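You operate a simulated robot arm through the tools that you are given. There is no shell and no other tool.

You are at the controls of a simulated robot arm. One attempt, no reset.

## Task
Put things in order on the top of the big table. At the end: the black mounted lens (marked "56") from the top of the big table stands on top of the silver drying pack; the orange pattern block (marked "RING") stands on top of the blue pad carton; the yellow spray can (marked "RAIL OIL") is in the purple crate; the green tag (marked "READY") from the top of the big table stands on top of the black rubber block; whatever was shut is shut again. Leave all else as you found it, and nothing knocked over.

It is judged by the outcome, as a careful person would: the job done as asked, and still so three seconds after it is handed in. It fails if anything else is knocked over, pushed out of place, dropped, spilled or broken.

## Robot
A 6-joint arm with a two-finger parallel gripper, fixed in place. Base frame: the origin is at the foot of the arm, x ahead of it, y to its left, z up; the work surface is at about z = 0.8. Readings come in m, degrees, newtons and seconds.
With the tool pointing down near the work surface it reaches from about 0.24 to 0.64 m from the base axis. Its first joint turns from -66.0 to 66.0 degrees. Payload 2.7 kg.
The TCP is the grasp point between the finger pads, 0.023 m short of the fingertips. In the tool frame z runs along the fingers and y along their closing line. The gripper opens to 0.094 m. The fingers are 0.038 m wide and 0.01 m thick; the gripper's body (0.054 by 0.096 m) begins 0.039 m behind the TCP.
Orientation is that of the tool frame in the base frame, as a unit quaternion [x, y, z, w]. With the fingers straight down and closing along the base's y, the tool's x points along the base's -x, its y along +y and its z along -z.

## Interface
- The arm moves only by the tool jog_arm. Its argument "moves" is a list of rows, each a list of 7 numbers: the shift along the tool's x, y, z in m, then the turn, a rotation vector about the tool's x, y, z in degrees, then the opening, from 0 (shut) to 1 (fully open). In form: [[tx, ty, tz, rx, ry, rz, hand], ...]. A call has 1 to 20 rows; each row is the pose to reach, as a shift and turn from the pose commanded when the call began, along the tool's axes at that moment. Rows are played at 5 a second. More than 0.05 m and 8.6 degrees between two rows, or a gripper value outside its range, and nothing of the call is played. Where a pose cannot be reached the arm comes as near as it can. A force on the tool above 40 N (or 10 N above the force at the start of the call, whichever is more), or a blocked arm, ends the call early, and 0.2 s more pass. Each finger travels about 0.045 m/s and halts on what it meets, pressing with about 42 N; the grip force reading is that of the motor and also rises with nothing between the fingers. The clock runs only during rows and for 0.2 s after the last one: add rows that repeat a pose to give the fingers time. It gives the time, the measured TCP pose, the force on the tool (base axes), the opening and the grip force at its end, in the units of the frame above (readings bear some noise), with the torque about the TCP (base axes, N m) and any sound that the robot's microphone picked up.
- Cameras (640 x 400 px; columns grow to the right, rows downward): "scene" is fixed at [0.0793, -0.4403, 1.3925]; the picture's right is [0.70, -0.71, 0.00], its down [-0.48, -0.48, -0.73] and it looks along [0.52, 0.52, -0.68] (base axes); focal length 255 px, centre (320, 200). "wrist" rides on the gripper at [0.086, 0.016, -0.075] in the tool frame; the picture's right is [-0.18, 0.98, 0.00], its down [-0.58, -0.11, -0.81] and it looks along [-0.79, -0.15, 0.59] (tool axes); focal length 243 px, centre (320, 200). There is no depth. A picture from a camera that has moved, and an enlarged one, comes with that camera's place and axes in the base frame and with its lens.
- get_image(camera): a new picture of that camera. No time passes.
- inspect(camera, box): a new picture of the part [left, top, right, bottom] of that camera's present view, enlarged. No time passes.
- finish_job(): hands the job in; it is judged then, once.

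Places have to be worked out from the pictures, the camera data and where the tool is seen. Open the gripper and draw the arm clear of the work before you hand the job in, unless the task says otherwise.

The tools are called as name(argument=value, ...) on one line, values as JSON. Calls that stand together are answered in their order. jog_arm: Moves the arm, as the interface text tells. Its arguments: {"type":"object","properties":{"moves":{"type":"array","items":{"type":"array","items":{"type":"number"}}}},"required":["moves"]} The other tools are called the same way: get_image (camera) takes a picture; inspect (camera, box) takes an enlarged picture of a part of a camera's view; finish_job () hands the job in.

At the start:

```text
time_s: 0.0
tool_pos: [0.3343, -0.0166, 1.1382]
ee_rot: [-0.002, 1.0, 0.002, 0.0]
contact_force: [-0.3, 0.0, -0.7]
torque: [0.01, -0.02, 0.03]
finger_gap: 0.094
grip_force: 0.1
```

scene: 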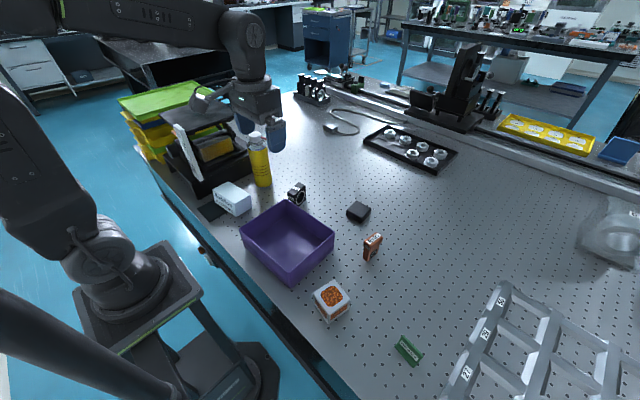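
wrist: 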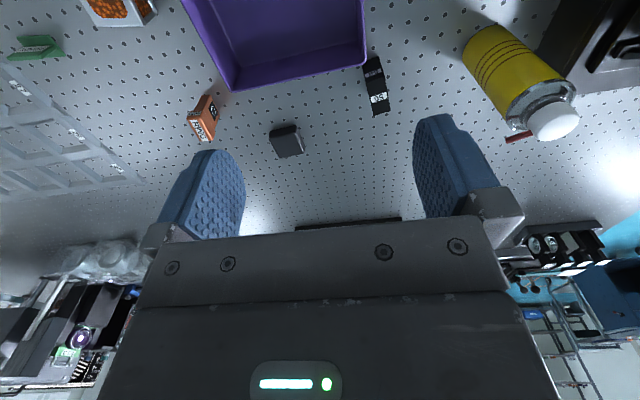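

I start by taking enlarged views of the work area to identify all the objects.

inspect(camera="scene", box=[120, 80, 300, 220])

inspect(camera="scene", box=[220, 170, 400, 290])

inspect(camera="scene", box=[290, 250, 470, 380])

inspect(camera="scene", box=[300, 80, 480, 200])

inspect(camera="scene", box=[440, 180, 640, 400])

inspect(camera="wrist", box=[0, 0, 320, 200])

inspect(camera="wrist", box=[320, 0, 640, 200])

```text
2.86 times, centred on (210, 150) of scene
camera zoom: at [0.0793, -0.4403, 1.3925], right [0.7, -0.71, 0.0], down [-0.48, -0.48, -0.73], along [0.52, 0.52, -0.68], focal length 728 px, centre (634, 343)
```

zoom: 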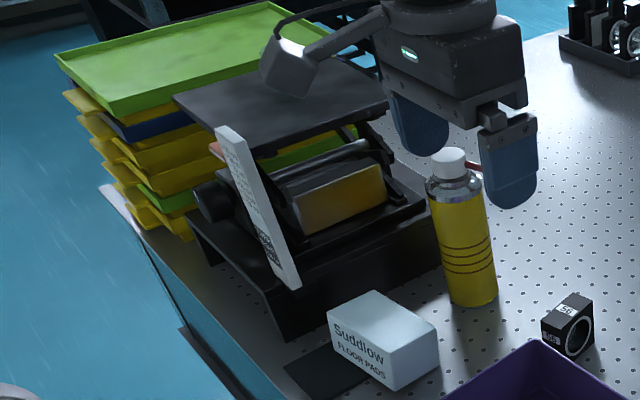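

```text
3.33 times, centred on (310, 230) of scene
camera zoom: at [0.0793, -0.4403, 1.3925], right [0.7, -0.71, 0.0], down [-0.48, -0.48, -0.73], along [0.52, 0.52, -0.68], focal length 850 px, centre (353, 100)
```

zoom: 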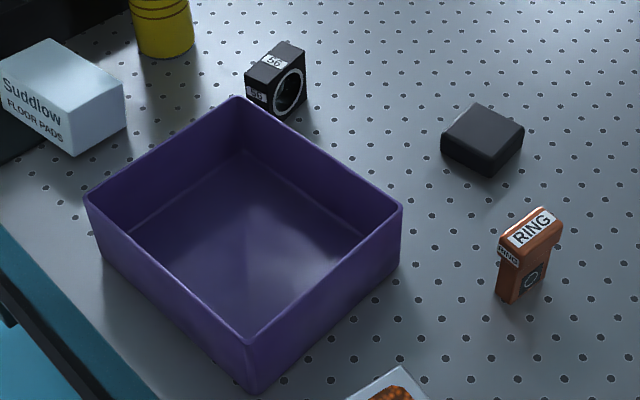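

```text
3.08 times, centred on (380, 315) of scene
camera zoom: at [0.0793, -0.4403, 1.3925], right [0.7, -0.71, 0.0], down [-0.48, -0.48, -0.73], along [0.52, 0.52, -0.68], focal length 784 px, centre (135, -154)
```

zoom: 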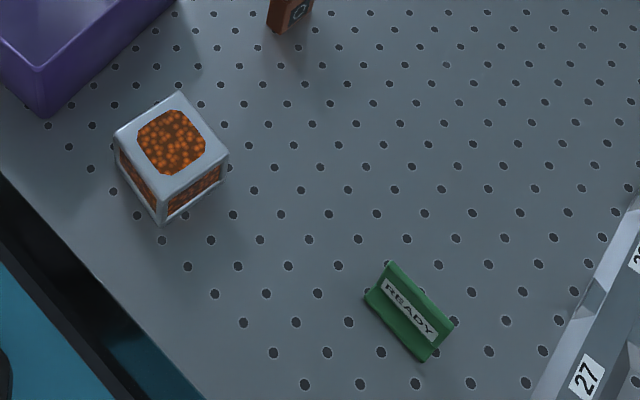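

```text
3.33 times, centred on (390, 140) of scene
camera zoom: at [0.0793, -0.4403, 1.3925], right [0.7, -0.71, 0.0], down [-0.48, -0.48, -0.73], along [0.52, 0.52, -0.68], focal length 850 px, centre (87, 400)
```

zoom: 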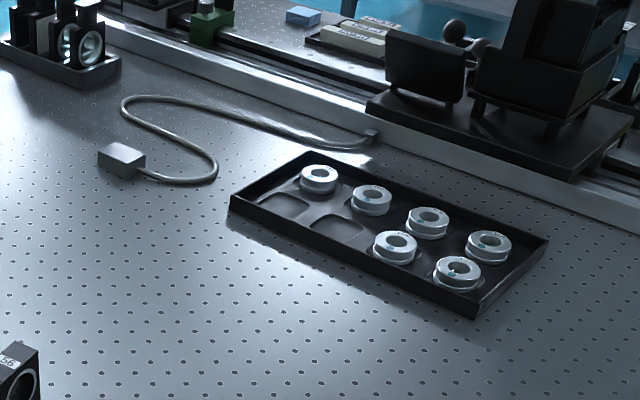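

```text
1.82 times, centred on (540, 290) of scene
camera zoom: at [0.0793, -0.4403, 1.3925], right [0.7, -0.71, 0.0], down [-0.48, -0.48, -0.73], along [0.52, 0.52, -0.68], focal length 464 px, centre (-80, 36)
```

zoom: 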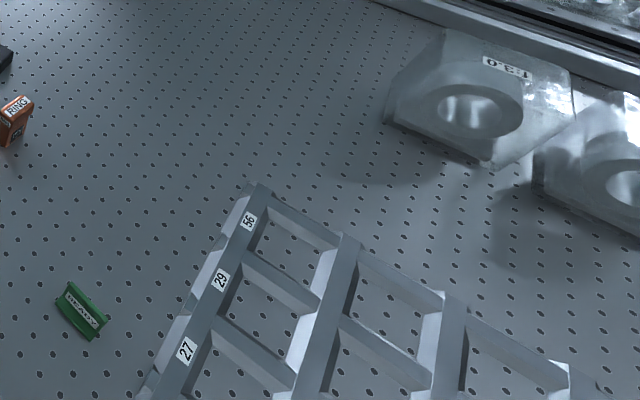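

```text
2.00 times, centred on (160, 100) of wrist
camera zoom: at [0.2477, -0.0007, 1.2123], right [0.18, 0.98, 0.0], down [0.58, -0.11, 0.81], along [0.79, -0.14, -0.59], focal length 485 px, centre (640, 400)
```

zoom: 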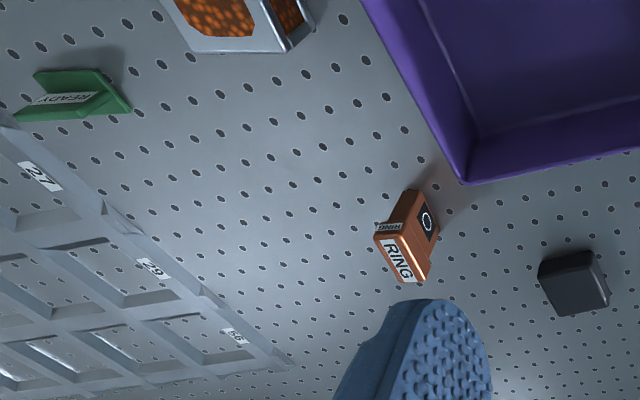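

```text
2.00 times, centred on (480, 100) of wrist
camera zoom: at [0.2477, -0.0007, 1.2123], right [0.18, 0.98, 0.0], down [0.58, -0.11, 0.81], along [0.79, -0.14, -0.59], focal length 485 px, centre (0, 400)
```

zoom: 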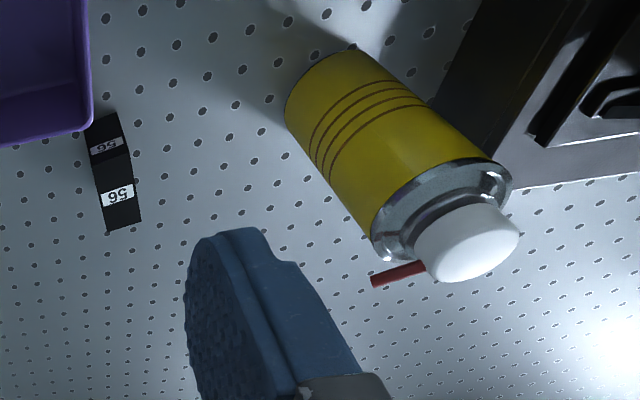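

The objects are identified: the pack with orange beads is the drying pack, and the carton is "Floor Pads". I move closer over the lens region for a better view.

jog_arm(moves=[[-0.01, 0.02, 0.03, 0, 0, 0, 1], [-0.025, 0.035, 0.06, 0, 0, 0, 1], [-0.04, 0.05, 0.1, 0, 0, 0, 1], [-0.04, 0.05, 0.1, 0, 0, 0, 1]])

get_image(camera="wrist")

get_image(camera="scene")

```text
time_s: 1.0
tool_pos: [0.3756, 0.0303, 1.037]
ee_rot: [-0.002, 1.0, 0.001, 0.001]
contact_force: [0.2, -0.3, -1.0]
torque: [-0.05, 0.01, 0.02]
finger_gap: 0.0938
grip_force: 0.0
```

```text
taken
camera wrist: at [0.2874, 0.0478, 1.1121], right [0.18, 0.98, 0.0], down [0.58, -0.11, 0.81], along [0.79, -0.14, -0.59], focal length 243 px, centre (320, 200)
```

wrist: 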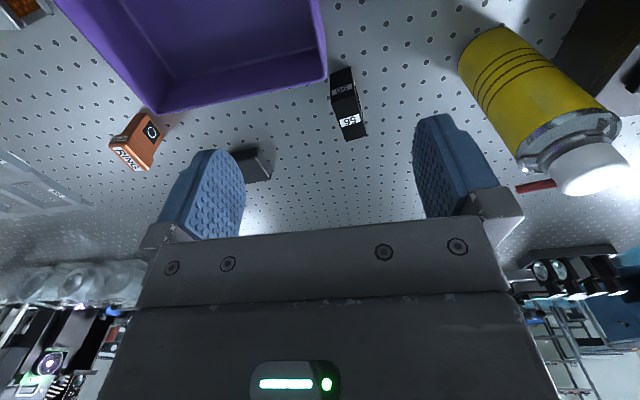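

```text
taken
```

scene: 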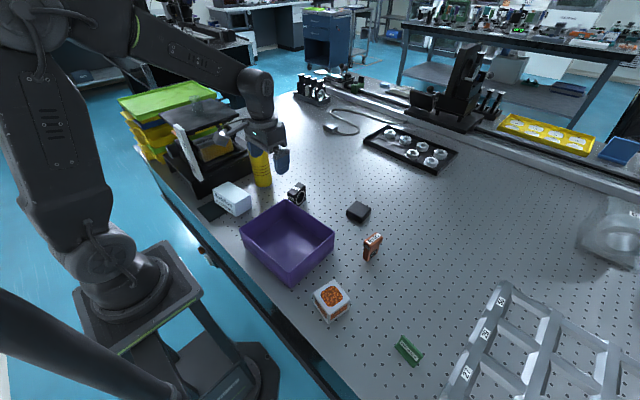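

The lens and its neighbours are visible between the fingers. I zoom in to get its edges and yaw.

inspect(camera="wrist", box=[290, 50, 410, 150])

inspect(camera="wrist", box=[440, 0, 640, 210])

inspect(camera="wrist", box=[60, 60, 300, 210])

inspect(camera="scene", box=[270, 170, 320, 220])

```text
4.00 times, centred on (350, 100) of wrist
camera zoom: at [0.2874, 0.0478, 1.1121], right [0.18, 0.98, 0.0], down [0.58, -0.11, 0.81], along [0.79, -0.14, -0.59], focal length 970 px, centre (200, 600)
```

zoom: 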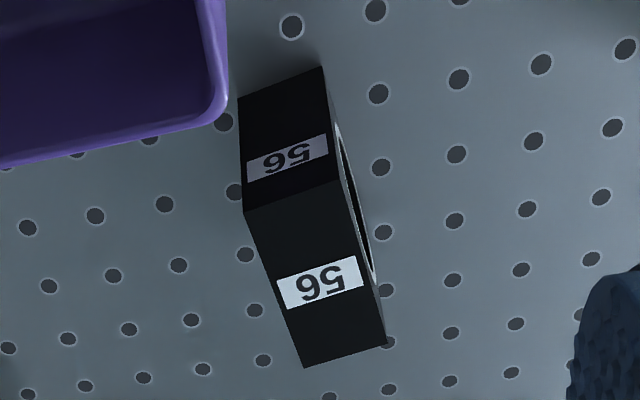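

```text
1.90 times, centred on (540, 105) of wrist
camera zoom: at [0.2874, 0.0478, 1.1121], right [0.18, 0.98, 0.0], down [0.58, -0.11, 0.81], along [0.79, -0.14, -0.59], focal length 462 px, centre (-99, 381)
```

zoom: 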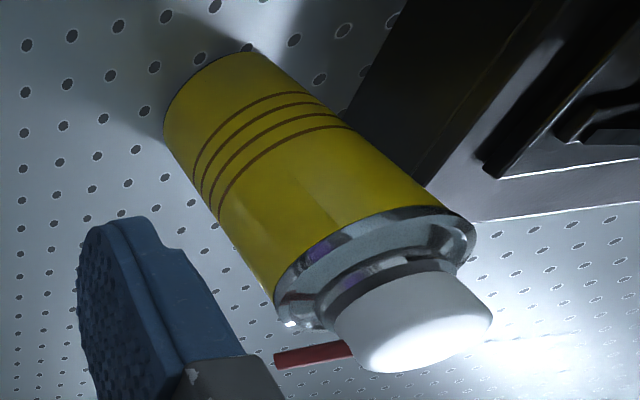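

```text
2.67 times, centred on (180, 135) of wrist
camera zoom: at [0.2874, 0.0478, 1.1121], right [0.18, 0.98, 0.0], down [0.58, -0.11, 0.81], along [0.79, -0.14, -0.59], focal length 647 px, centre (693, 373)
```

zoom: 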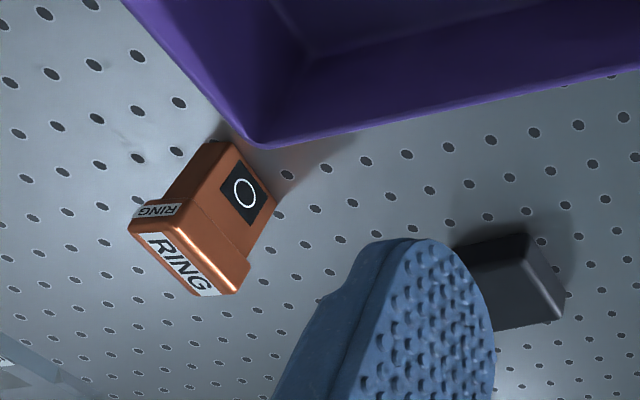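

```text
8.00 times, centred on (295, 195) of scene
camera zoom: at [0.0793, -0.4403, 1.3925], right [0.7, -0.71, 0.0], down [-0.48, -0.48, -0.73], along [0.52, 0.52, -0.68], focal length 2039 px, centre (520, 240)
```

zoom: 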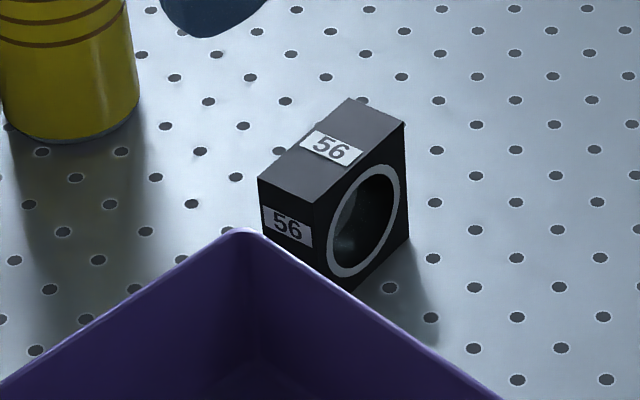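

The lens centre works out to about (0.470, 0.052), 60×28 mm footprint, about 64 mm tall, long axis yawed about 11°. Next I look at the drying pack, ring block and tag from nearer.

jog_arm(moves=[[0.016, -0.037, -0.005, 0, 0, 0, 1], [0.031, -0.073, -0.01, 0, 0, 0, 1], [0.047, -0.11, -0.015, 0, 0, 0, 1], [0.062, -0.147, -0.02, 0, 0, 0, 1], [0.078, -0.183, -0.02, 0, 0, 0, 1], [0.093, -0.22, -0.02, 0, 0, 0, 1], [0.109, -0.256, -0.02, 0, 0, 0, 1], [0.114, -0.293, -0.02, 0, 0, 0, 1], [0.114, -0.293, -0.02, 0, 0, 0, 1]])

get_image(camera="wrist")

```text
time_s: 3.0
tool_pos: [0.2618, -0.2592, 1.0574]
ee_rot: [-0.001, 1.0, 0.001, 0.001]
contact_force: [0.1, -0.3, 0.4]
torque: [-0.03, 0.0, 0.04]
finger_gap: 0.0939
grip_force: 0.1
```

```text
taken
camera wrist: at [0.175, -0.2425, 1.1328], right [0.18, 0.98, 0.0], down [0.58, -0.11, 0.81], along [0.79, -0.14, -0.59], focal length 243 px, centre (320, 200)
```

wrist: 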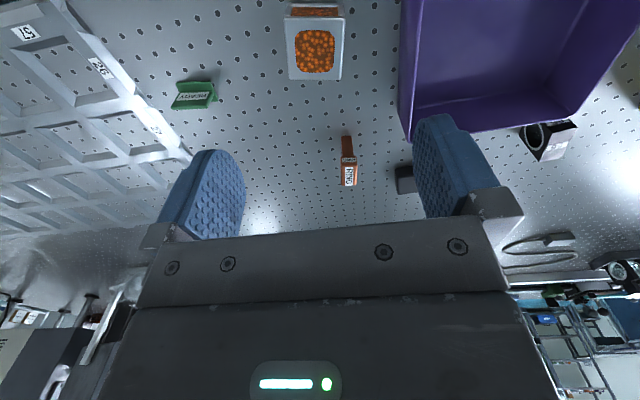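

inspect(camera="wrist", box=[260, 0, 380, 100])

inspect(camera="wrist", box=[310, 110, 430, 210])

inspect(camera="wrist", box=[150, 60, 250, 130])

inspect(camera="scene", box=[300, 265, 360, 335])

inspect(camera="scene", box=[340, 190, 400, 270])

inspect(camera="scene", box=[380, 325, 440, 375])

```text
4.00 times, centred on (320, 50) of wrist
camera zoom: at [0.175, -0.2425, 1.1328], right [0.18, 0.98, 0.0], down [0.58, -0.11, 0.81], along [0.79, -0.14, -0.59], focal length 970 px, centre (320, 800)
```

zoom: 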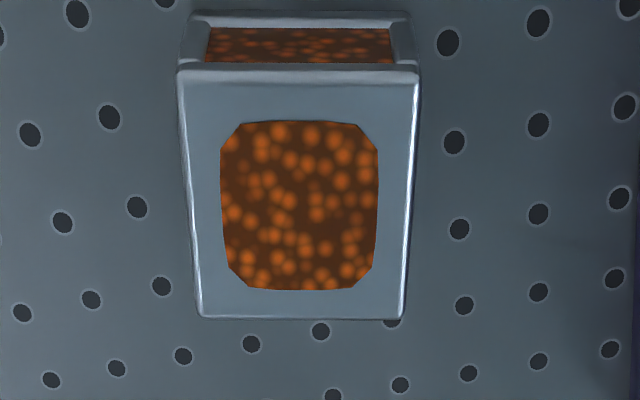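

```text
4.00 times, centred on (370, 160) of wrist
camera zoom: at [0.175, -0.2425, 1.1328], right [0.18, 0.98, 0.0], down [0.58, -0.11, 0.81], along [0.79, -0.14, -0.59], focal length 970 px, centre (120, 360)
```

zoom: 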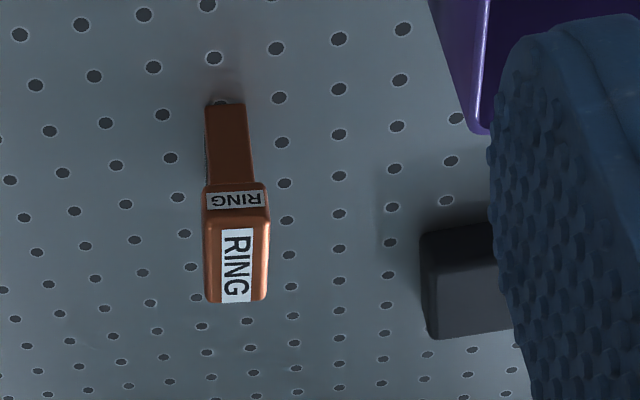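

```text
5.71 times, centred on (200, 95) of wrist
camera zoom: at [0.175, -0.2425, 1.1328], right [0.18, 0.98, 0.0], down [0.58, -0.11, 0.81], along [0.79, -0.14, -0.59], focal length 1386 px, centre (1006, 800)
```

zoom: 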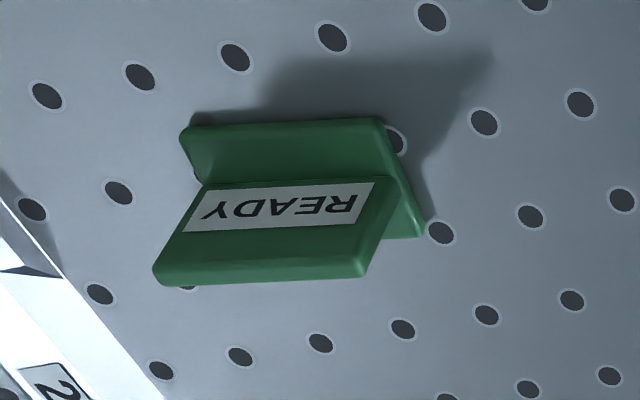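

```text
5.71 times, centred on (330, 300) of scene
camera zoom: at [0.0793, -0.4403, 1.3925], right [0.7, -0.71, 0.0], down [-0.48, -0.48, -0.73], along [0.52, 0.52, -0.68], focal length 1457 px, centre (263, -371)
```

zoom: 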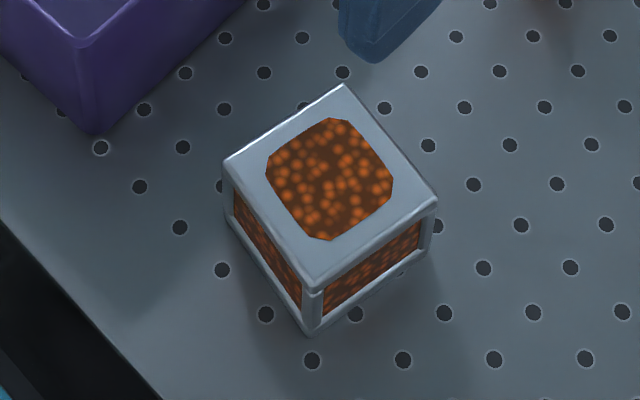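

```text
5.00 times, centred on (370, 230) of scene
camera zoom: at [0.0793, -0.4403, 1.3925], right [0.7, -0.71, 0.0], down [-0.48, -0.48, -0.73], along [0.52, 0.52, -0.68], focal length 1275 px, centre (70, 50)
```

zoom: 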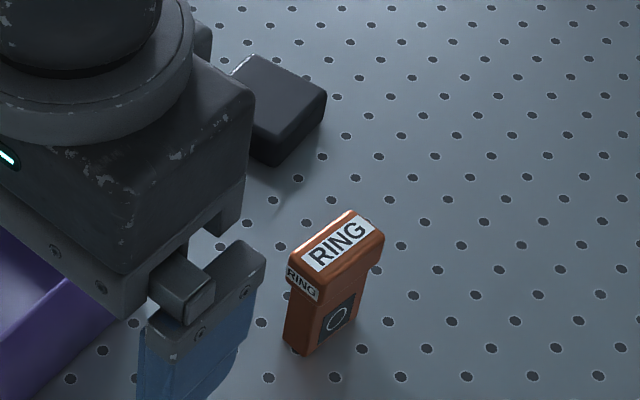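

```text
8.00 times, centred on (410, 350) of scene
camera zoom: at [0.0793, -0.4403, 1.3925], right [0.7, -0.71, 0.0], down [-0.48, -0.48, -0.73], along [0.52, 0.52, -0.68], focal length 2039 px, centre (-400, -1000)
```

zoom: 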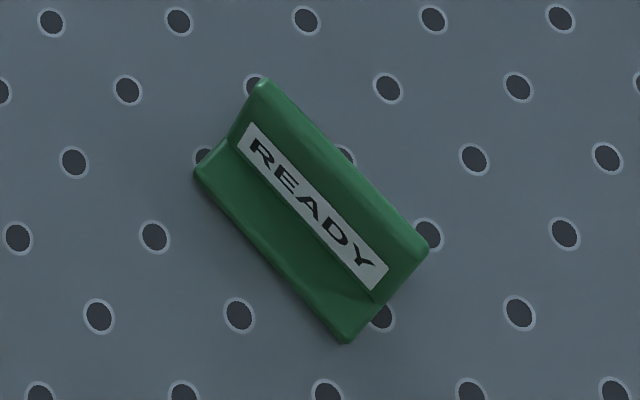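

Pack centre ≈ (0.2915, −0.269), top z ≈ 0.844, yaw −11°; ring block centre ≈ (0.470, −0.248) with head top ≈ 0.87; tag ≈ (0.333, −0.451). Next I look at the black rubber block.

jog_arm(moves=[[-0.03, 0.023, 0.006, 0, 0, 0, 1], [-0.063, 0.046, 0.012, 0, 0, 0, 1], [-0.095, 0.07, 0.019, 0, 0, 0, 1], [-0.127, 0.093, 0.025, 0, 0, 0, 1], [-0.158, 0.117, 0.031, 0, 0, 0, 1], [-0.18, 0.13, 0.038, 0, 0, 0, 1], [-0.18, 0.13, 0.038, 0, 0, 0, 1]])

get_image(camera="wrist")

inspect(camera="wrist", box=[240, 50, 360, 150])

```text
time_s: 4.6
tool_pos: [0.4409, -0.1297, 1.0196]
ee_rot: [-0.002, 1.0, 0.001, 0.0]
contact_force: [0.1, 0.2, 0.5]
torque: [-0.01, -0.01, 0.0]
finger_gap: 0.094
grip_force: 0.0
```

```text
taken
camera wrist: at [0.3536, -0.1125, 1.0944], right [0.18, 0.98, 0.0], down [0.58, -0.11, 0.81], along [0.79, -0.14, -0.59], focal length 243 px, centre (320, 200)
```

wrist: 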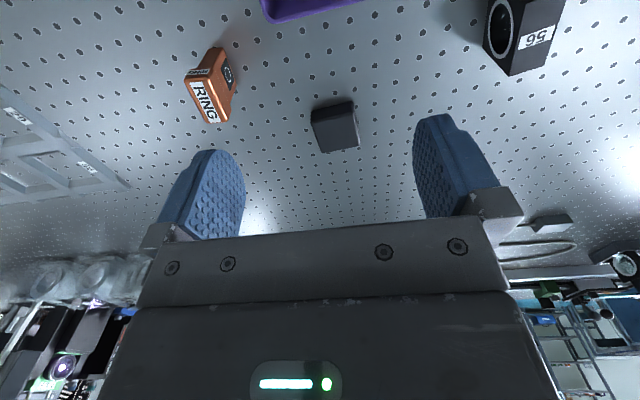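

```text
4.00 times, centred on (300, 100) of wrist
camera zoom: at [0.3536, -0.1125, 1.0944], right [0.18, 0.98, 0.0], down [0.58, -0.11, 0.81], along [0.79, -0.14, -0.59], focal length 970 px, centre (400, 600)
```

zoom: 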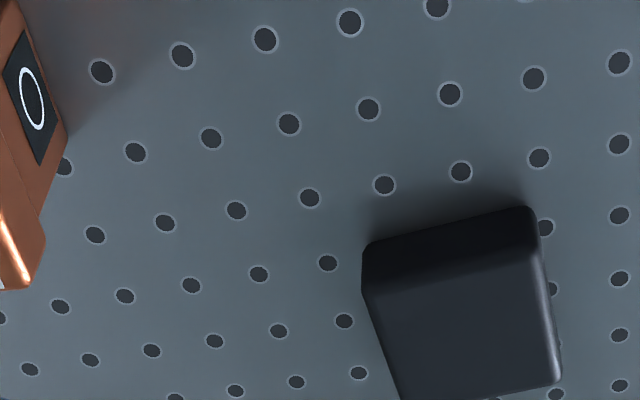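

The rubber block centre ≈ (0.571, −0.129), top z ≈ 0.825, about 56 mm square. Now I look at the blue carton and the can.

jog_arm(moves=[[0.021, 0.038, -0.01, 0, 0, 0, 1], [0.042, 0.077, -0.02, 0, 0, 0, 1], [0.063, 0.116, -0.03, 0, 0, 0, 1], [0.085, 0.155, -0.04, 0, 0, 0, 1], [0.106, 0.194, -0.05, 0, 0, 0, 1], [0.127, 0.232, -0.06, 0, 0, 0, 1], [0.149, 0.271, -0.06, 0, 0, 0, 1], [0.17, 0.3, -0.06, 0, 0, 0, 1], [0.17, 0.3, -0.06, 0, 0, 0, 1]])

get_image(camera="wrist")

inspect(camera="wrist", box=[240, 0, 440, 125])

inspect(camera="wrist", box=[440, 0, 640, 200])

inspect(camera="scene", box=[190, 160, 290, 230])

```text
time_s: 6.6
tool_pos: [0.2702, 0.1705, 1.0821]
ee_rot: [-0.001, 1.0, 0.001, 0.001]
contact_force: [0.0, -0.1, 0.1]
torque: [-0.03, -0.01, 0.01]
finger_gap: 0.094
grip_force: 0.0
```

```text
taken
camera wrist: at [0.1824, 0.1868, 1.1553], right [0.18, 0.98, 0.0], down [0.58, -0.11, 0.81], along [0.79, -0.14, -0.59], focal length 243 px, centre (320, 200)
```

wrist: 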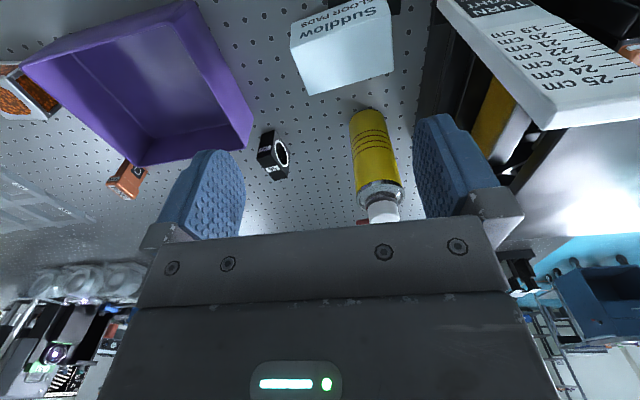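

```text
3.20 times, centred on (340, 62) of wrist
camera zoom: at [0.1824, 0.1868, 1.1553], right [0.18, 0.98, 0.0], down [0.58, -0.11, 0.81], along [0.79, -0.14, -0.59], focal length 776 px, centre (256, 640)
```

zoom: 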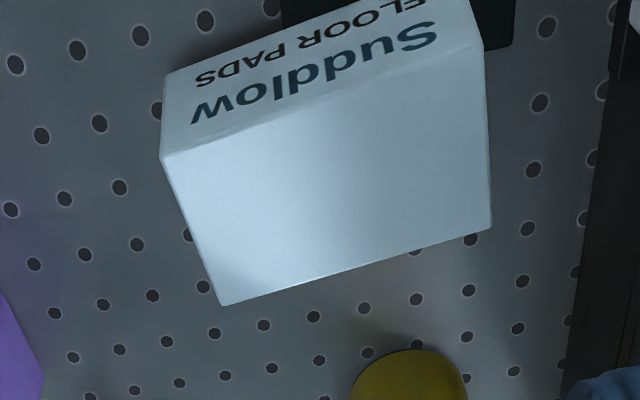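

```text
2.00 times, centred on (540, 100) of wrist
camera zoom: at [0.1824, 0.1868, 1.1553], right [0.18, 0.98, 0.0], down [0.58, -0.11, 0.81], along [0.79, -0.14, -0.59], focal length 485 px, centre (-120, 400)
```

zoom: 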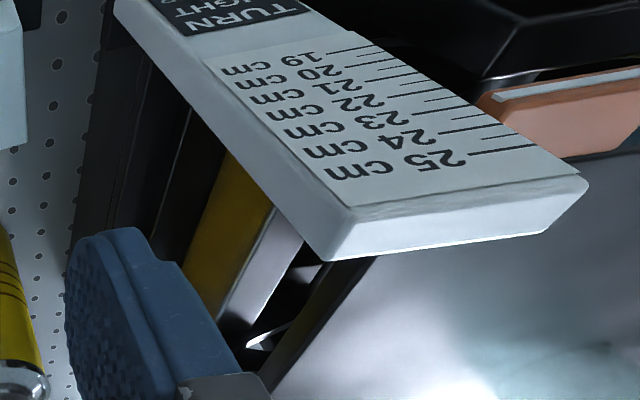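

```text
5.71 times, centred on (240, 195) of scene
camera zoom: at [0.0793, -0.4403, 1.3925], right [0.7, -0.71, 0.0], down [-0.48, -0.48, -0.73], along [0.52, 0.52, -0.68], focal length 1457 px, centre (777, 229)
```

zoom: 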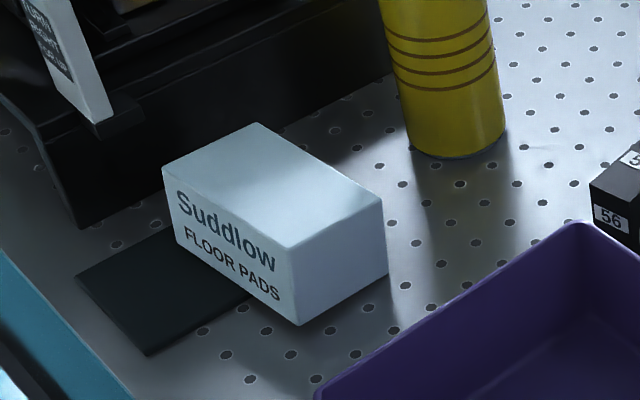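

The carton centre is about (0.315, 0.191), top z ≈ 0.866, and there is a tall ruler plank at y ≥ 0.26 to stay clear of. I zoom in on the can to pin down its axis and nozzle direction.

inspect(camera="wrist", box=[325, 90, 425, 230])

inspect(camera="scene", box=[235, 125, 285, 195])

```text
2.86 times, centred on (375, 160) of wrist
camera zoom: at [0.1824, 0.1868, 1.1553], right [0.18, 0.98, 0.0], down [0.58, -0.11, 0.81], along [0.79, -0.14, -0.59], focal length 693 px, centre (163, 314)
```

zoom: 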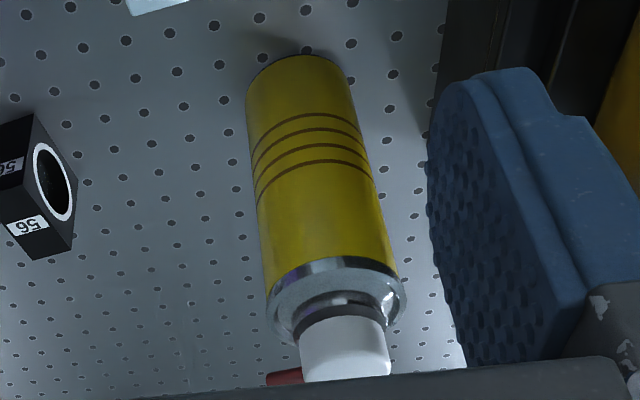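

```text
5.71 times, centred on (260, 160) of scene
camera zoom: at [0.0793, -0.4403, 1.3925], right [0.7, -0.71, 0.0], down [-0.48, -0.48, -0.73], along [0.52, 0.52, -0.68], focal length 1457 px, centre (663, 429)
```

zoom: 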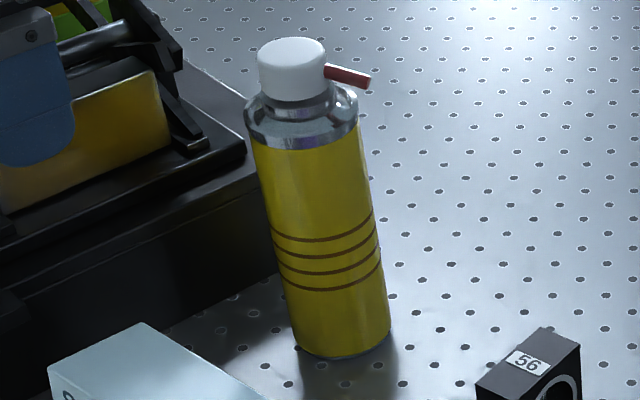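

The can axis is at about (0.457, 0.225), cap top ≈ 0.997, with the rim under the cap at about 0.945–0.96. Now I start with the lens: moving above it at z 0.95 with yaw +11°.

jog_arm(moves=[[-0.02, -0.03, 0.005, 0, 0, 0, 1], [-0.055, -0.055, 0.02, 0, 0, -3, 1], [-0.09, -0.075, 0.04, 0, 0, -6, 1], [-0.125, -0.095, 0.06, 0, 0, -9, 1], [-0.16, -0.11, 0.085, 0, 0, -11.3, 1], [-0.19, -0.119, 0.11, 0, 0, -11.3, 1], [-0.1997, -0.1189, 0.13, 0, 0, -11.3, 1], [-0.1997, -0.1189, 0.13, 0, 0, -11.3, 1]])

get_image(camera="wrist")

inspect(camera="scene", box=[240, 120, 360, 220])

```text
time_s: 8.4
tool_pos: [0.4717, 0.052, 0.9509]
ee_rot: [-0.099, 0.995, 0.002, 0.001]
contact_force: [0.0, 0.9, 0.1]
torque: [-0.01, -0.04, 0.0]
finger_gap: 0.0939
grip_force: 0.0
```

```text
taken
camera wrist: at [0.3832, 0.0516, 1.0247], right [-0.02, 1.0, 0.0], down [0.59, 0.01, 0.81], along [0.81, 0.01, -0.59], focal length 243 px, centre (320, 200)
```

wrist: 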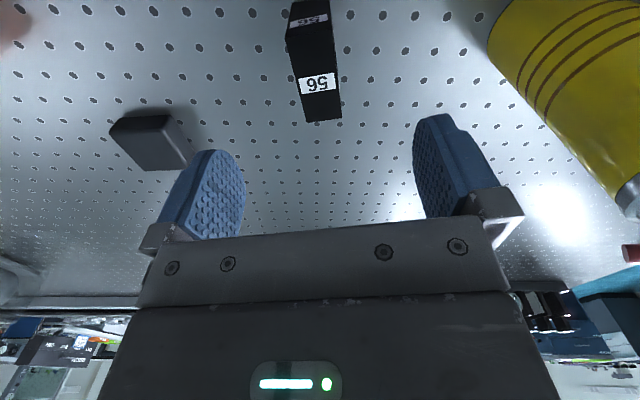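

```text
4.00 times, centred on (300, 170) of scene
camera zoom: at [0.0793, -0.4403, 1.3925], right [0.7, -0.71, 0.0], down [-0.48, -0.48, -0.73], along [0.52, 0.52, -0.68], focal length 1020 px, centre (400, 320)
```

zoom: 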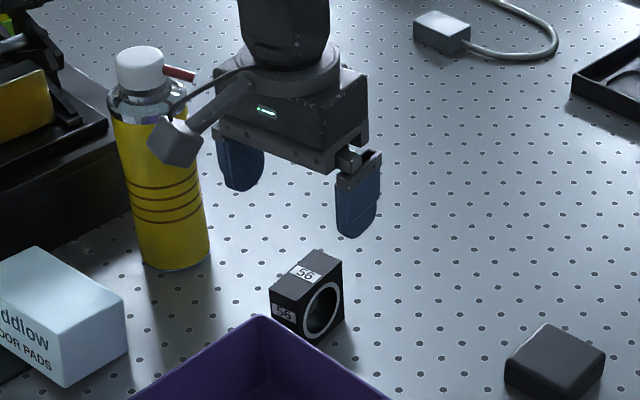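

The lens sits centred between the open fingers. I descend to TCP z ≈ 0.845 and close.

jog_arm(moves=[[0, 0, 0.03, 0, 0, 0, 1], [0, 0, 0.06, 0, 0, 0, 1], [0, 0, 0.08, 0, 0, 0, 1], [0, 0, 0.095, 0, 0, 0, 1], [0, 0, 0.105, 0, 0, 0, 1], [0, 0, 0.105, 0, 0, 0, 1], [0, 0, 0.105, 0, 0, 0, 0.6], [0, 0, 0.105, 0, 0, 0, 0.4], [0, 0, 0.105, 0, 0, 0, 0.2], [0, 0, 0.105, 0, 0, 0, 0.1], [0, 0, 0.105, 0, 0, 0, 0], [0, 0, 0.105, 0, 0, 0, 0], [0, 0, 0.105, 0, 0, 0, 0]])

get_image(camera="wrist")

```text
time_s: 11.2
tool_pos: [0.4712, 0.0518, 0.8451]
ee_rot: [-0.101, 0.995, 0.002, 0.001]
contact_force: [0.2, -1.0, 0.4]
torque: [-0.08, -0.02, 0.01]
finger_gap: 0.0279
grip_force: 41.8
```

```text
taken
camera wrist: at [0.3827, 0.0506, 0.9198], right [-0.02, 1.0, 0.0], down [0.59, 0.01, 0.81], along [0.81, 0.01, -0.59], focal length 243 px, centre (320, 200)
```

wrist: 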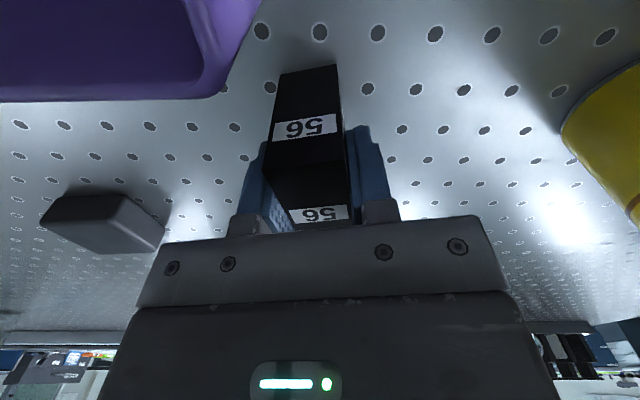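

The lens is held (gap 27.9 mm). I lift it straight up, then carry it over to above the drying pack, turning it to line up with the pack.

jog_arm(moves=[[0, 0, -0.01, 0, 0, 0, 0], [0, 0, -0.03, 0, 0, 0, 0], [0, 0, -0.065, 0, 0, 0, 0], [0, 0, -0.105, 0, 0, 0, 0], [0, 0, -0.135, 0, 0, 0, 0], [0.015, -0.018, -0.145, 0, 0, 0, 0], [0.04, -0.046, -0.145, 0, 0, 2, 0], [0.07, -0.08, -0.145, 0, 0, 5, 0], [0.1, -0.115, -0.145, 0, 0, 8, 0], [0.13, -0.15, -0.145, 0, 0, 11, 0], [0.16, -0.185, -0.145, 0, 0, 14, 0], [0.188, -0.22, -0.145, 0, 0, 17, 0], [0.213, -0.249, -0.145, 0, 0, 20, 0], [0.23, -0.27, -0.145, 0, 0, 22, 0], [0.2387, -0.2786, -0.145, 0, 0, 22.5, 0], [0.2387, -0.2786, -0.145, 0, 0, 22.5, 0]])

get_image(camera="wrist")

get_image(camera="scene")

```text
time_s: 14.6
tool_pos: [0.2939, -0.2713, 0.9896]
ee_rot: [0.097, 0.995, 0.0, 0.001]
contact_force: [0.3, -0.2, -0.8]
torque: [-0.01, 0.01, -0.02]
finger_gap: 0.0
grip_force: 41.9
```

```text
taken
camera wrist: at [0.2108, -0.2372, 1.0625], right [0.37, 0.93, 0.0], down [0.55, -0.22, 0.81], along [0.75, -0.3, -0.59], focal length 243 px, centre (320, 200)
```

wrist: 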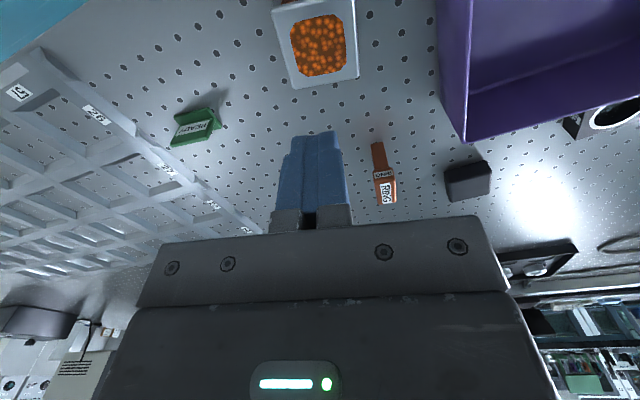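

```text
taken
```

scene: 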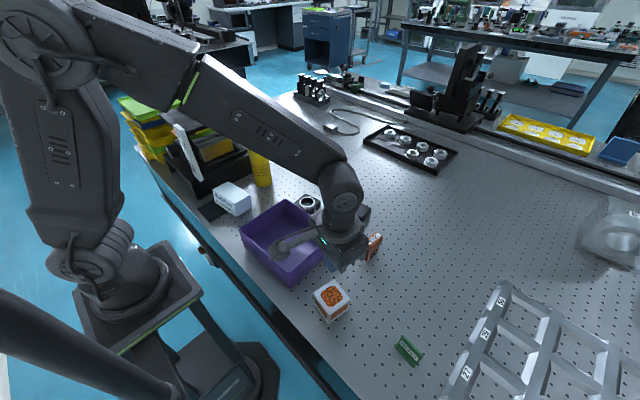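

The gripper is empty (gap 0): the lens slipped out during the carry. I look closely at where it went.

inspect(camera="scene", box=[270, 170, 350, 230])

inspect(camera="wrist", box=[520, 60, 640, 180])

```text
6.67 times, centred on (310, 200) of scene
camera zoom: at [0.0793, -0.4403, 1.3925], right [0.7, -0.71, 0.0], down [-0.48, -0.48, -0.73], along [0.52, 0.52, -0.68], focal length 1699 px, centre (387, 200)
```

zoom: 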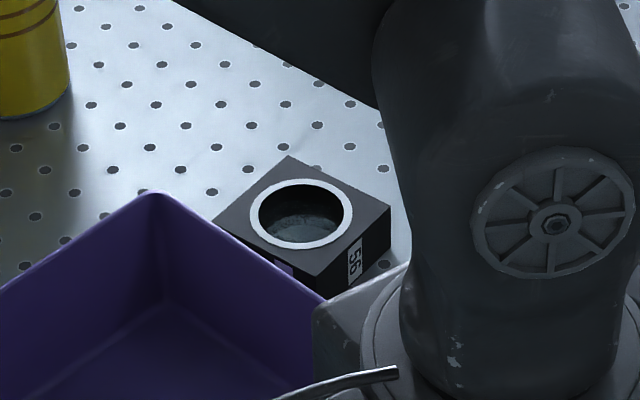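

```text
3.33 times, centred on (580, 120) of wrist
camera zoom: at [0.2108, -0.2372, 1.0625], right [0.37, 0.93, 0.0], down [0.55, -0.22, 0.81], along [0.75, -0.3, -0.59], focal length 809 px, centre (-547, 467)
```

zoom: 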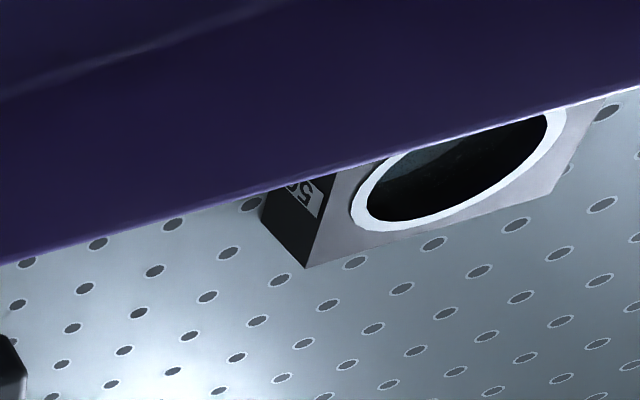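

The lens fell flat near its original spot, resting beside the crate. It must be re-erected: I'll go look at it first, opening the gripper on the way.

jog_arm(moves=[[-0.002, 0.03, -0.02, 0, 0, -2, 0.3], [-0.004, 0.065, -0.04, 0, 0, -4, 0.6], [-0.006, 0.105, -0.06, 0, 0, -6, 1], [-0.009, 0.15, -0.06, 0, 0, -8, 1], [-0.012, 0.195, -0.06, 0, 0, -10, 1], [-0.015, 0.24, -0.06, 0, 0, -11, 1], [-0.0166, 0.2784, -0.06, 0, 0, -11, 1], [-0.0166, 0.2784, -0.06, 0, 0, -11, 1]])

get_image(camera="wrist")

get_image(camera="scene")

inspect(camera="wrist", box=[240, 20, 400, 140])

inspect(camera="scene", box=[270, 170, 350, 230])

```text
time_s: 16.4
tool_pos: [0.3625, -0.0009, 1.0493]
ee_rot: [0.0, 1.0, 0.001, 0.001]
contact_force: [-1.3, -0.4, 0.5]
torque: [0.04, 0.01, 0.0]
finger_gap: 0.0938
grip_force: 0.0
```

```text
taken
camera wrist: at [0.2753, 0.0162, 1.1239], right [0.18, 0.98, 0.0], down [0.58, -0.11, 0.81], along [0.79, -0.15, -0.59], focal length 243 px, centre (320, 200)
```

wrist: 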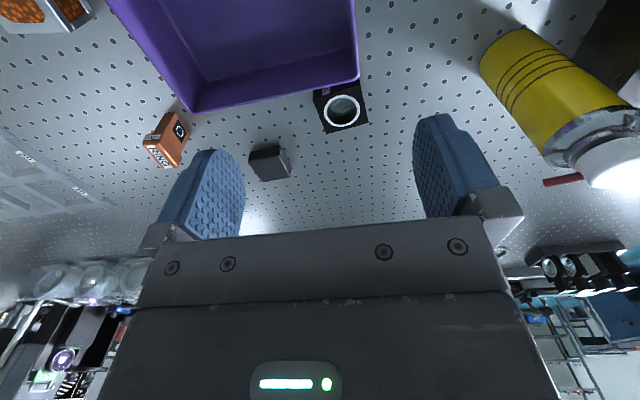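

```text
taken
```

scene: 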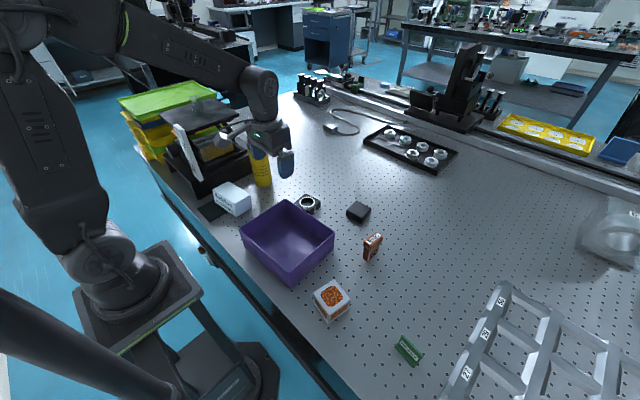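

```text
3.33 times, centred on (320, 80) of wrist
camera zoom: at [0.2753, 0.0162, 1.1239], right [0.18, 0.98, 0.0], down [0.58, -0.11, 0.81], along [0.79, -0.15, -0.59], focal length 809 px, centre (320, 600)
```

zoom: 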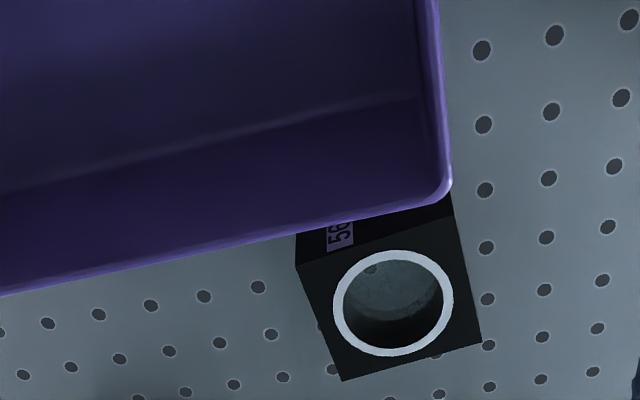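

```text
6.67 times, centred on (310, 200) of scene
camera zoom: at [0.0793, -0.4403, 1.3925], right [0.7, -0.71, 0.0], down [-0.48, -0.48, -0.73], along [0.52, 0.52, -0.68], focal length 1699 px, centre (387, 200)
```

zoom: 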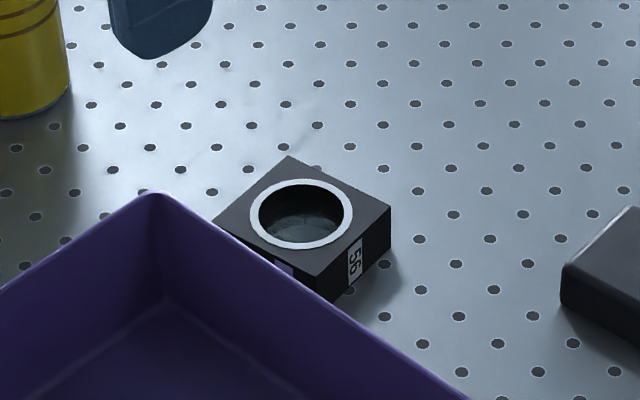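

The lens lies at centre ≈ (0.477, 0.010), yaw ≈ 8.7°, with its former top facing −y, and about 3 cm of space to the crate. I'll grip its solid edge faces (closing along x) with the tool yawed about 99°, so it can later be pitched upright; first I go above it.

jog_arm(moves=[[-0.015, 0, 0.005, 0, 0, -8.2, 1], [-0.03, 0, 0.01, 0, 0, -16.4, 1], [-0.045, 0, 0.015, 0, 0, -24.6, 1], [-0.06, 0, 0.02, 0, 0, -32.8, 0.95], [-0.075, 0, 0.03, 0, 0, -41, 0.9], [-0.09, 0, 0.04, 0, 0, -49.2, 0.85], [-0.1, 0, 0.05, 0, 0, -57.4, 0.85], [-0.108, 0, 0.06, 0, 0, -65.6, 0.85], [-0.113, 0, 0.07, 0, 0, -73.8, 0.85], [-0.1165, 0, 0.07, 0, 0, -82, 0.85], [-0.1165, 0, 0.07, 0, 0, -90.2, 0.85], [-0.1165, 0, 0.07, 0, 0, -98.5, 0.85], [-0.1165, 0, 0.07, 0, 0, -98.5, 0.85]])

get_image(camera="wrist")

get_image(camera="scene")

```text
time_s: 19.2
tool_pos: [0.4773, 0.0007, 0.9812]
ee_rot: [0.758, -0.652, 0.0, -0.002]
contact_force: [0.1, 0.1, 0.3]
torque: [-0.03, -0.01, 0.03]
finger_gap: 0.0799
grip_force: 0.1
```

```text
taken
camera wrist: at [0.4744, -0.0864, 1.0546], right [-1.0, 0.03, 0.0], down [0.02, 0.59, 0.81], along [0.03, 0.81, -0.59], focal length 243 px, centre (320, 200)
```

wrist: 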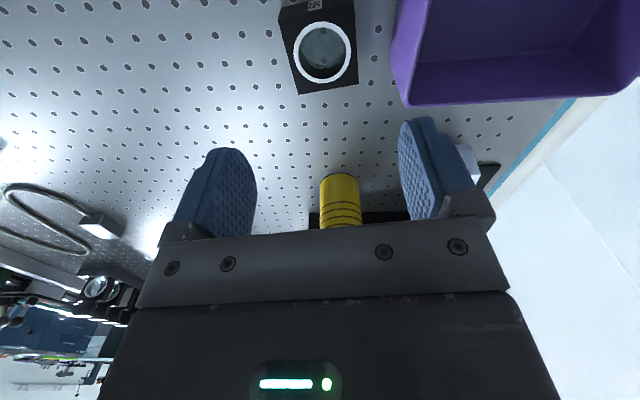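

```text
taken
```

scene: 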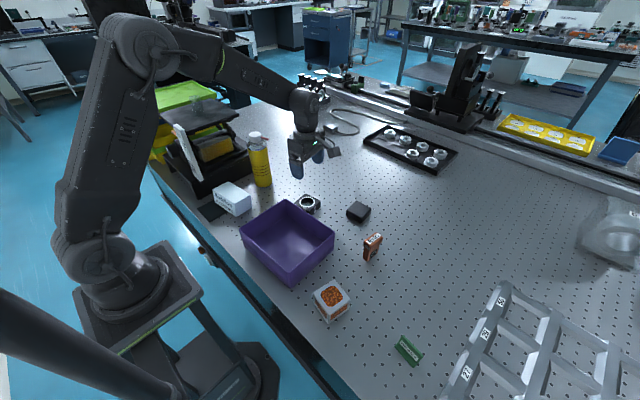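

The yaw is reached. I check the lens alignment from this view.

inspect(camera="wrist", box=[260, 0, 420, 110])

```text
3.64 times, centred on (340, 55) of wrist
camera zoom: at [0.4744, -0.0864, 1.0546], right [-1.0, 0.03, 0.0], down [0.02, 0.59, 0.81], along [0.03, 0.81, -0.59], focal length 882 px, centre (247, 727)
```

zoom: 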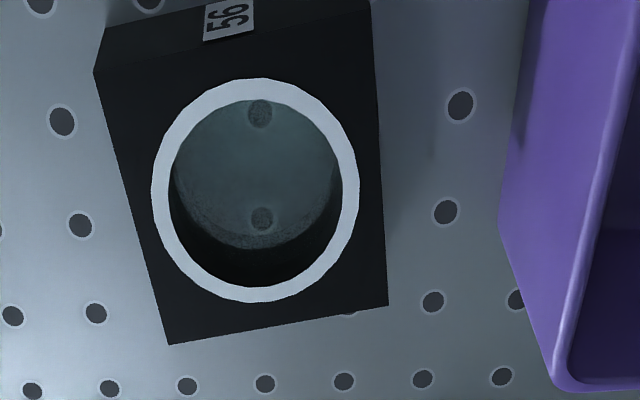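

The lens centre is confirmed at (0.476, 0.010). I descend slowly to TCP z ≈ 0.828 and close on the edge faces.

jog_arm(moves=[[0, 0, 0.03, 0, 0, -0.5, 0.85], [0, 0, 0.06, 0, 0, -0.5, 0.85], [0, 0, 0.09, 0, 0, -0.5, 0.85], [0, 0, 0.115, 0, 0, -0.5, 0.85], [0, 0, 0.135, 0, 0, -0.5, 0.85], [0, 0, 0.147, 0, 0, -0.5, 0.85], [0, 0, 0.153, 0, 0, -0.5, 0.85], [0, 0, 0.153, 0, 0, -0.5, 0.85], [0, 0, 0.153, 0, 0, -0.5, 0.7], [0, 0, 0.153, 0, 0, -0.5, 0.6], [0, 0, 0.153, 0, 0, -0.5, 0.5], [0, 0, 0.153, 0, 0, -0.5, 0.3], [0, 0, 0.153, 0, 0, -0.5, 0.2], [0, 0, 0.153, 0, 0, -0.5, 0.2]])

get_image(camera="wrist")

```text
time_s: 22.2
tool_pos: [0.4771, 0.0007, 0.8285]
ee_rot: [0.76, -0.65, -0.001, -0.001]
contact_force: [-0.7, 0.7, -0.6]
torque: [-0.02, -0.03, 0.02]
finger_gap: 0.0595
grip_force: 41.5
```

```text
taken
camera wrist: at [0.4742, -0.0863, 0.9024], right [-1.0, 0.03, 0.0], down [0.02, 0.59, 0.81], along [0.02, 0.81, -0.59], focal length 243 px, centre (320, 200)
```

wrist: 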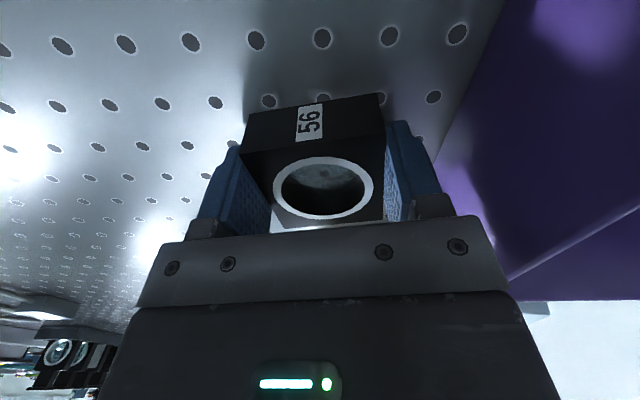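

Gripped on the solid frame (gap 59.5 mm). I lift slowly a couple of centimetres and check that it holds.

jog_arm(moves=[[0, 0, -0.004, 0, 0, 0, 0.2], [0, 0, -0.008, 0, 0, 0, 0.2], [0, 0, -0.012, 0, 0, 0, 0.2], [0, 0, -0.017, 0, 0, 0, 0.2], [0, 0, -0.022, 0, 0, 0, 0.2], [0, 0, -0.022, 0, 0, 0, 0.2], [0, 0, -0.022, 0, 0, 0, 0.2]])

get_image(camera="wrist")

```text
time_s: 23.8
tool_pos: [0.4767, -0.0001, 0.8485]
ee_rot: [0.76, -0.649, 0.0, -0.002]
contact_force: [0.0, 0.1, -2.4]
torque: [0.02, 0.02, -0.04]
finger_gap: 0.0593
grip_force: 41.5
```

```text
taken
camera wrist: at [0.4744, -0.086, 0.9233], right [-1.0, 0.03, 0.0], down [0.02, 0.59, 0.81], along [0.02, 0.81, -0.59], focal length 243 px, centre (320, 200)
```

wrist: 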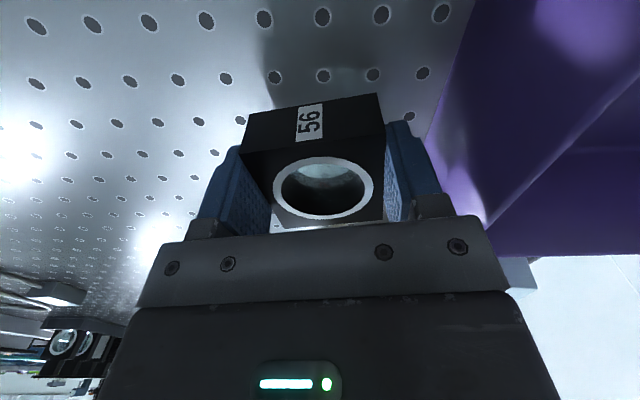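

It holds (about 0.24 kg). I continue lifting gently to z ≈ 1.06 and verify the grip.

jog_arm(moves=[[0, 0, -0.01, 0, 0, 0, 0.2], [0, 0, -0.03, 0, 0, 0, 0.2], [0, 0, -0.055, 0, 0, 0, 0.2], [0, 0, -0.085, 0, 0, 0, 0.2], [0, 0, -0.115, 0, 0, 0, 0.2], [0, 0, -0.145, 0, 0, 0, 0.2], [0, 0, -0.175, 0, 0, 0, 0.2], [0, 0, -0.2, 0, 0, 0, 0.2], [0, 0, -0.21, 0, 0, 0, 0.2], [0, 0, -0.21, 0, 0, 0, 0.2]])

get_image(camera="wrist")

```text
time_s: 26.0
tool_pos: [0.4789, 0.0, 1.06]
ee_rot: [0.761, -0.649, 0.0, -0.001]
contact_force: [0.1, -0.5, -1.9]
torque: [-0.01, -0.02, -0.01]
finger_gap: 0.0597
grip_force: 41.8
```

```text
taken
camera wrist: at [0.4752, -0.0858, 1.1338], right [-1.0, 0.03, 0.0], down [0.02, 0.59, 0.81], along [0.02, 0.81, -0.59], focal length 243 px, centre (320, 200)
```

wrist: 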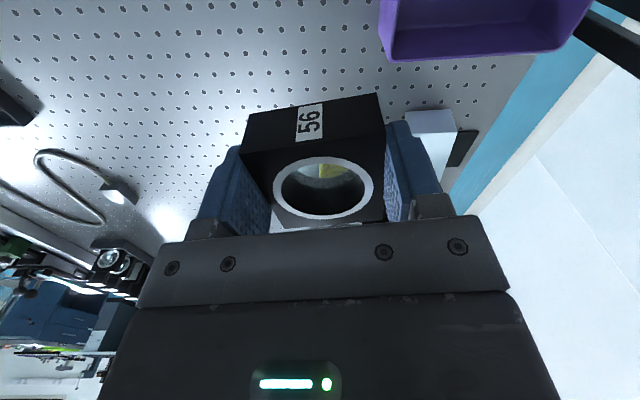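

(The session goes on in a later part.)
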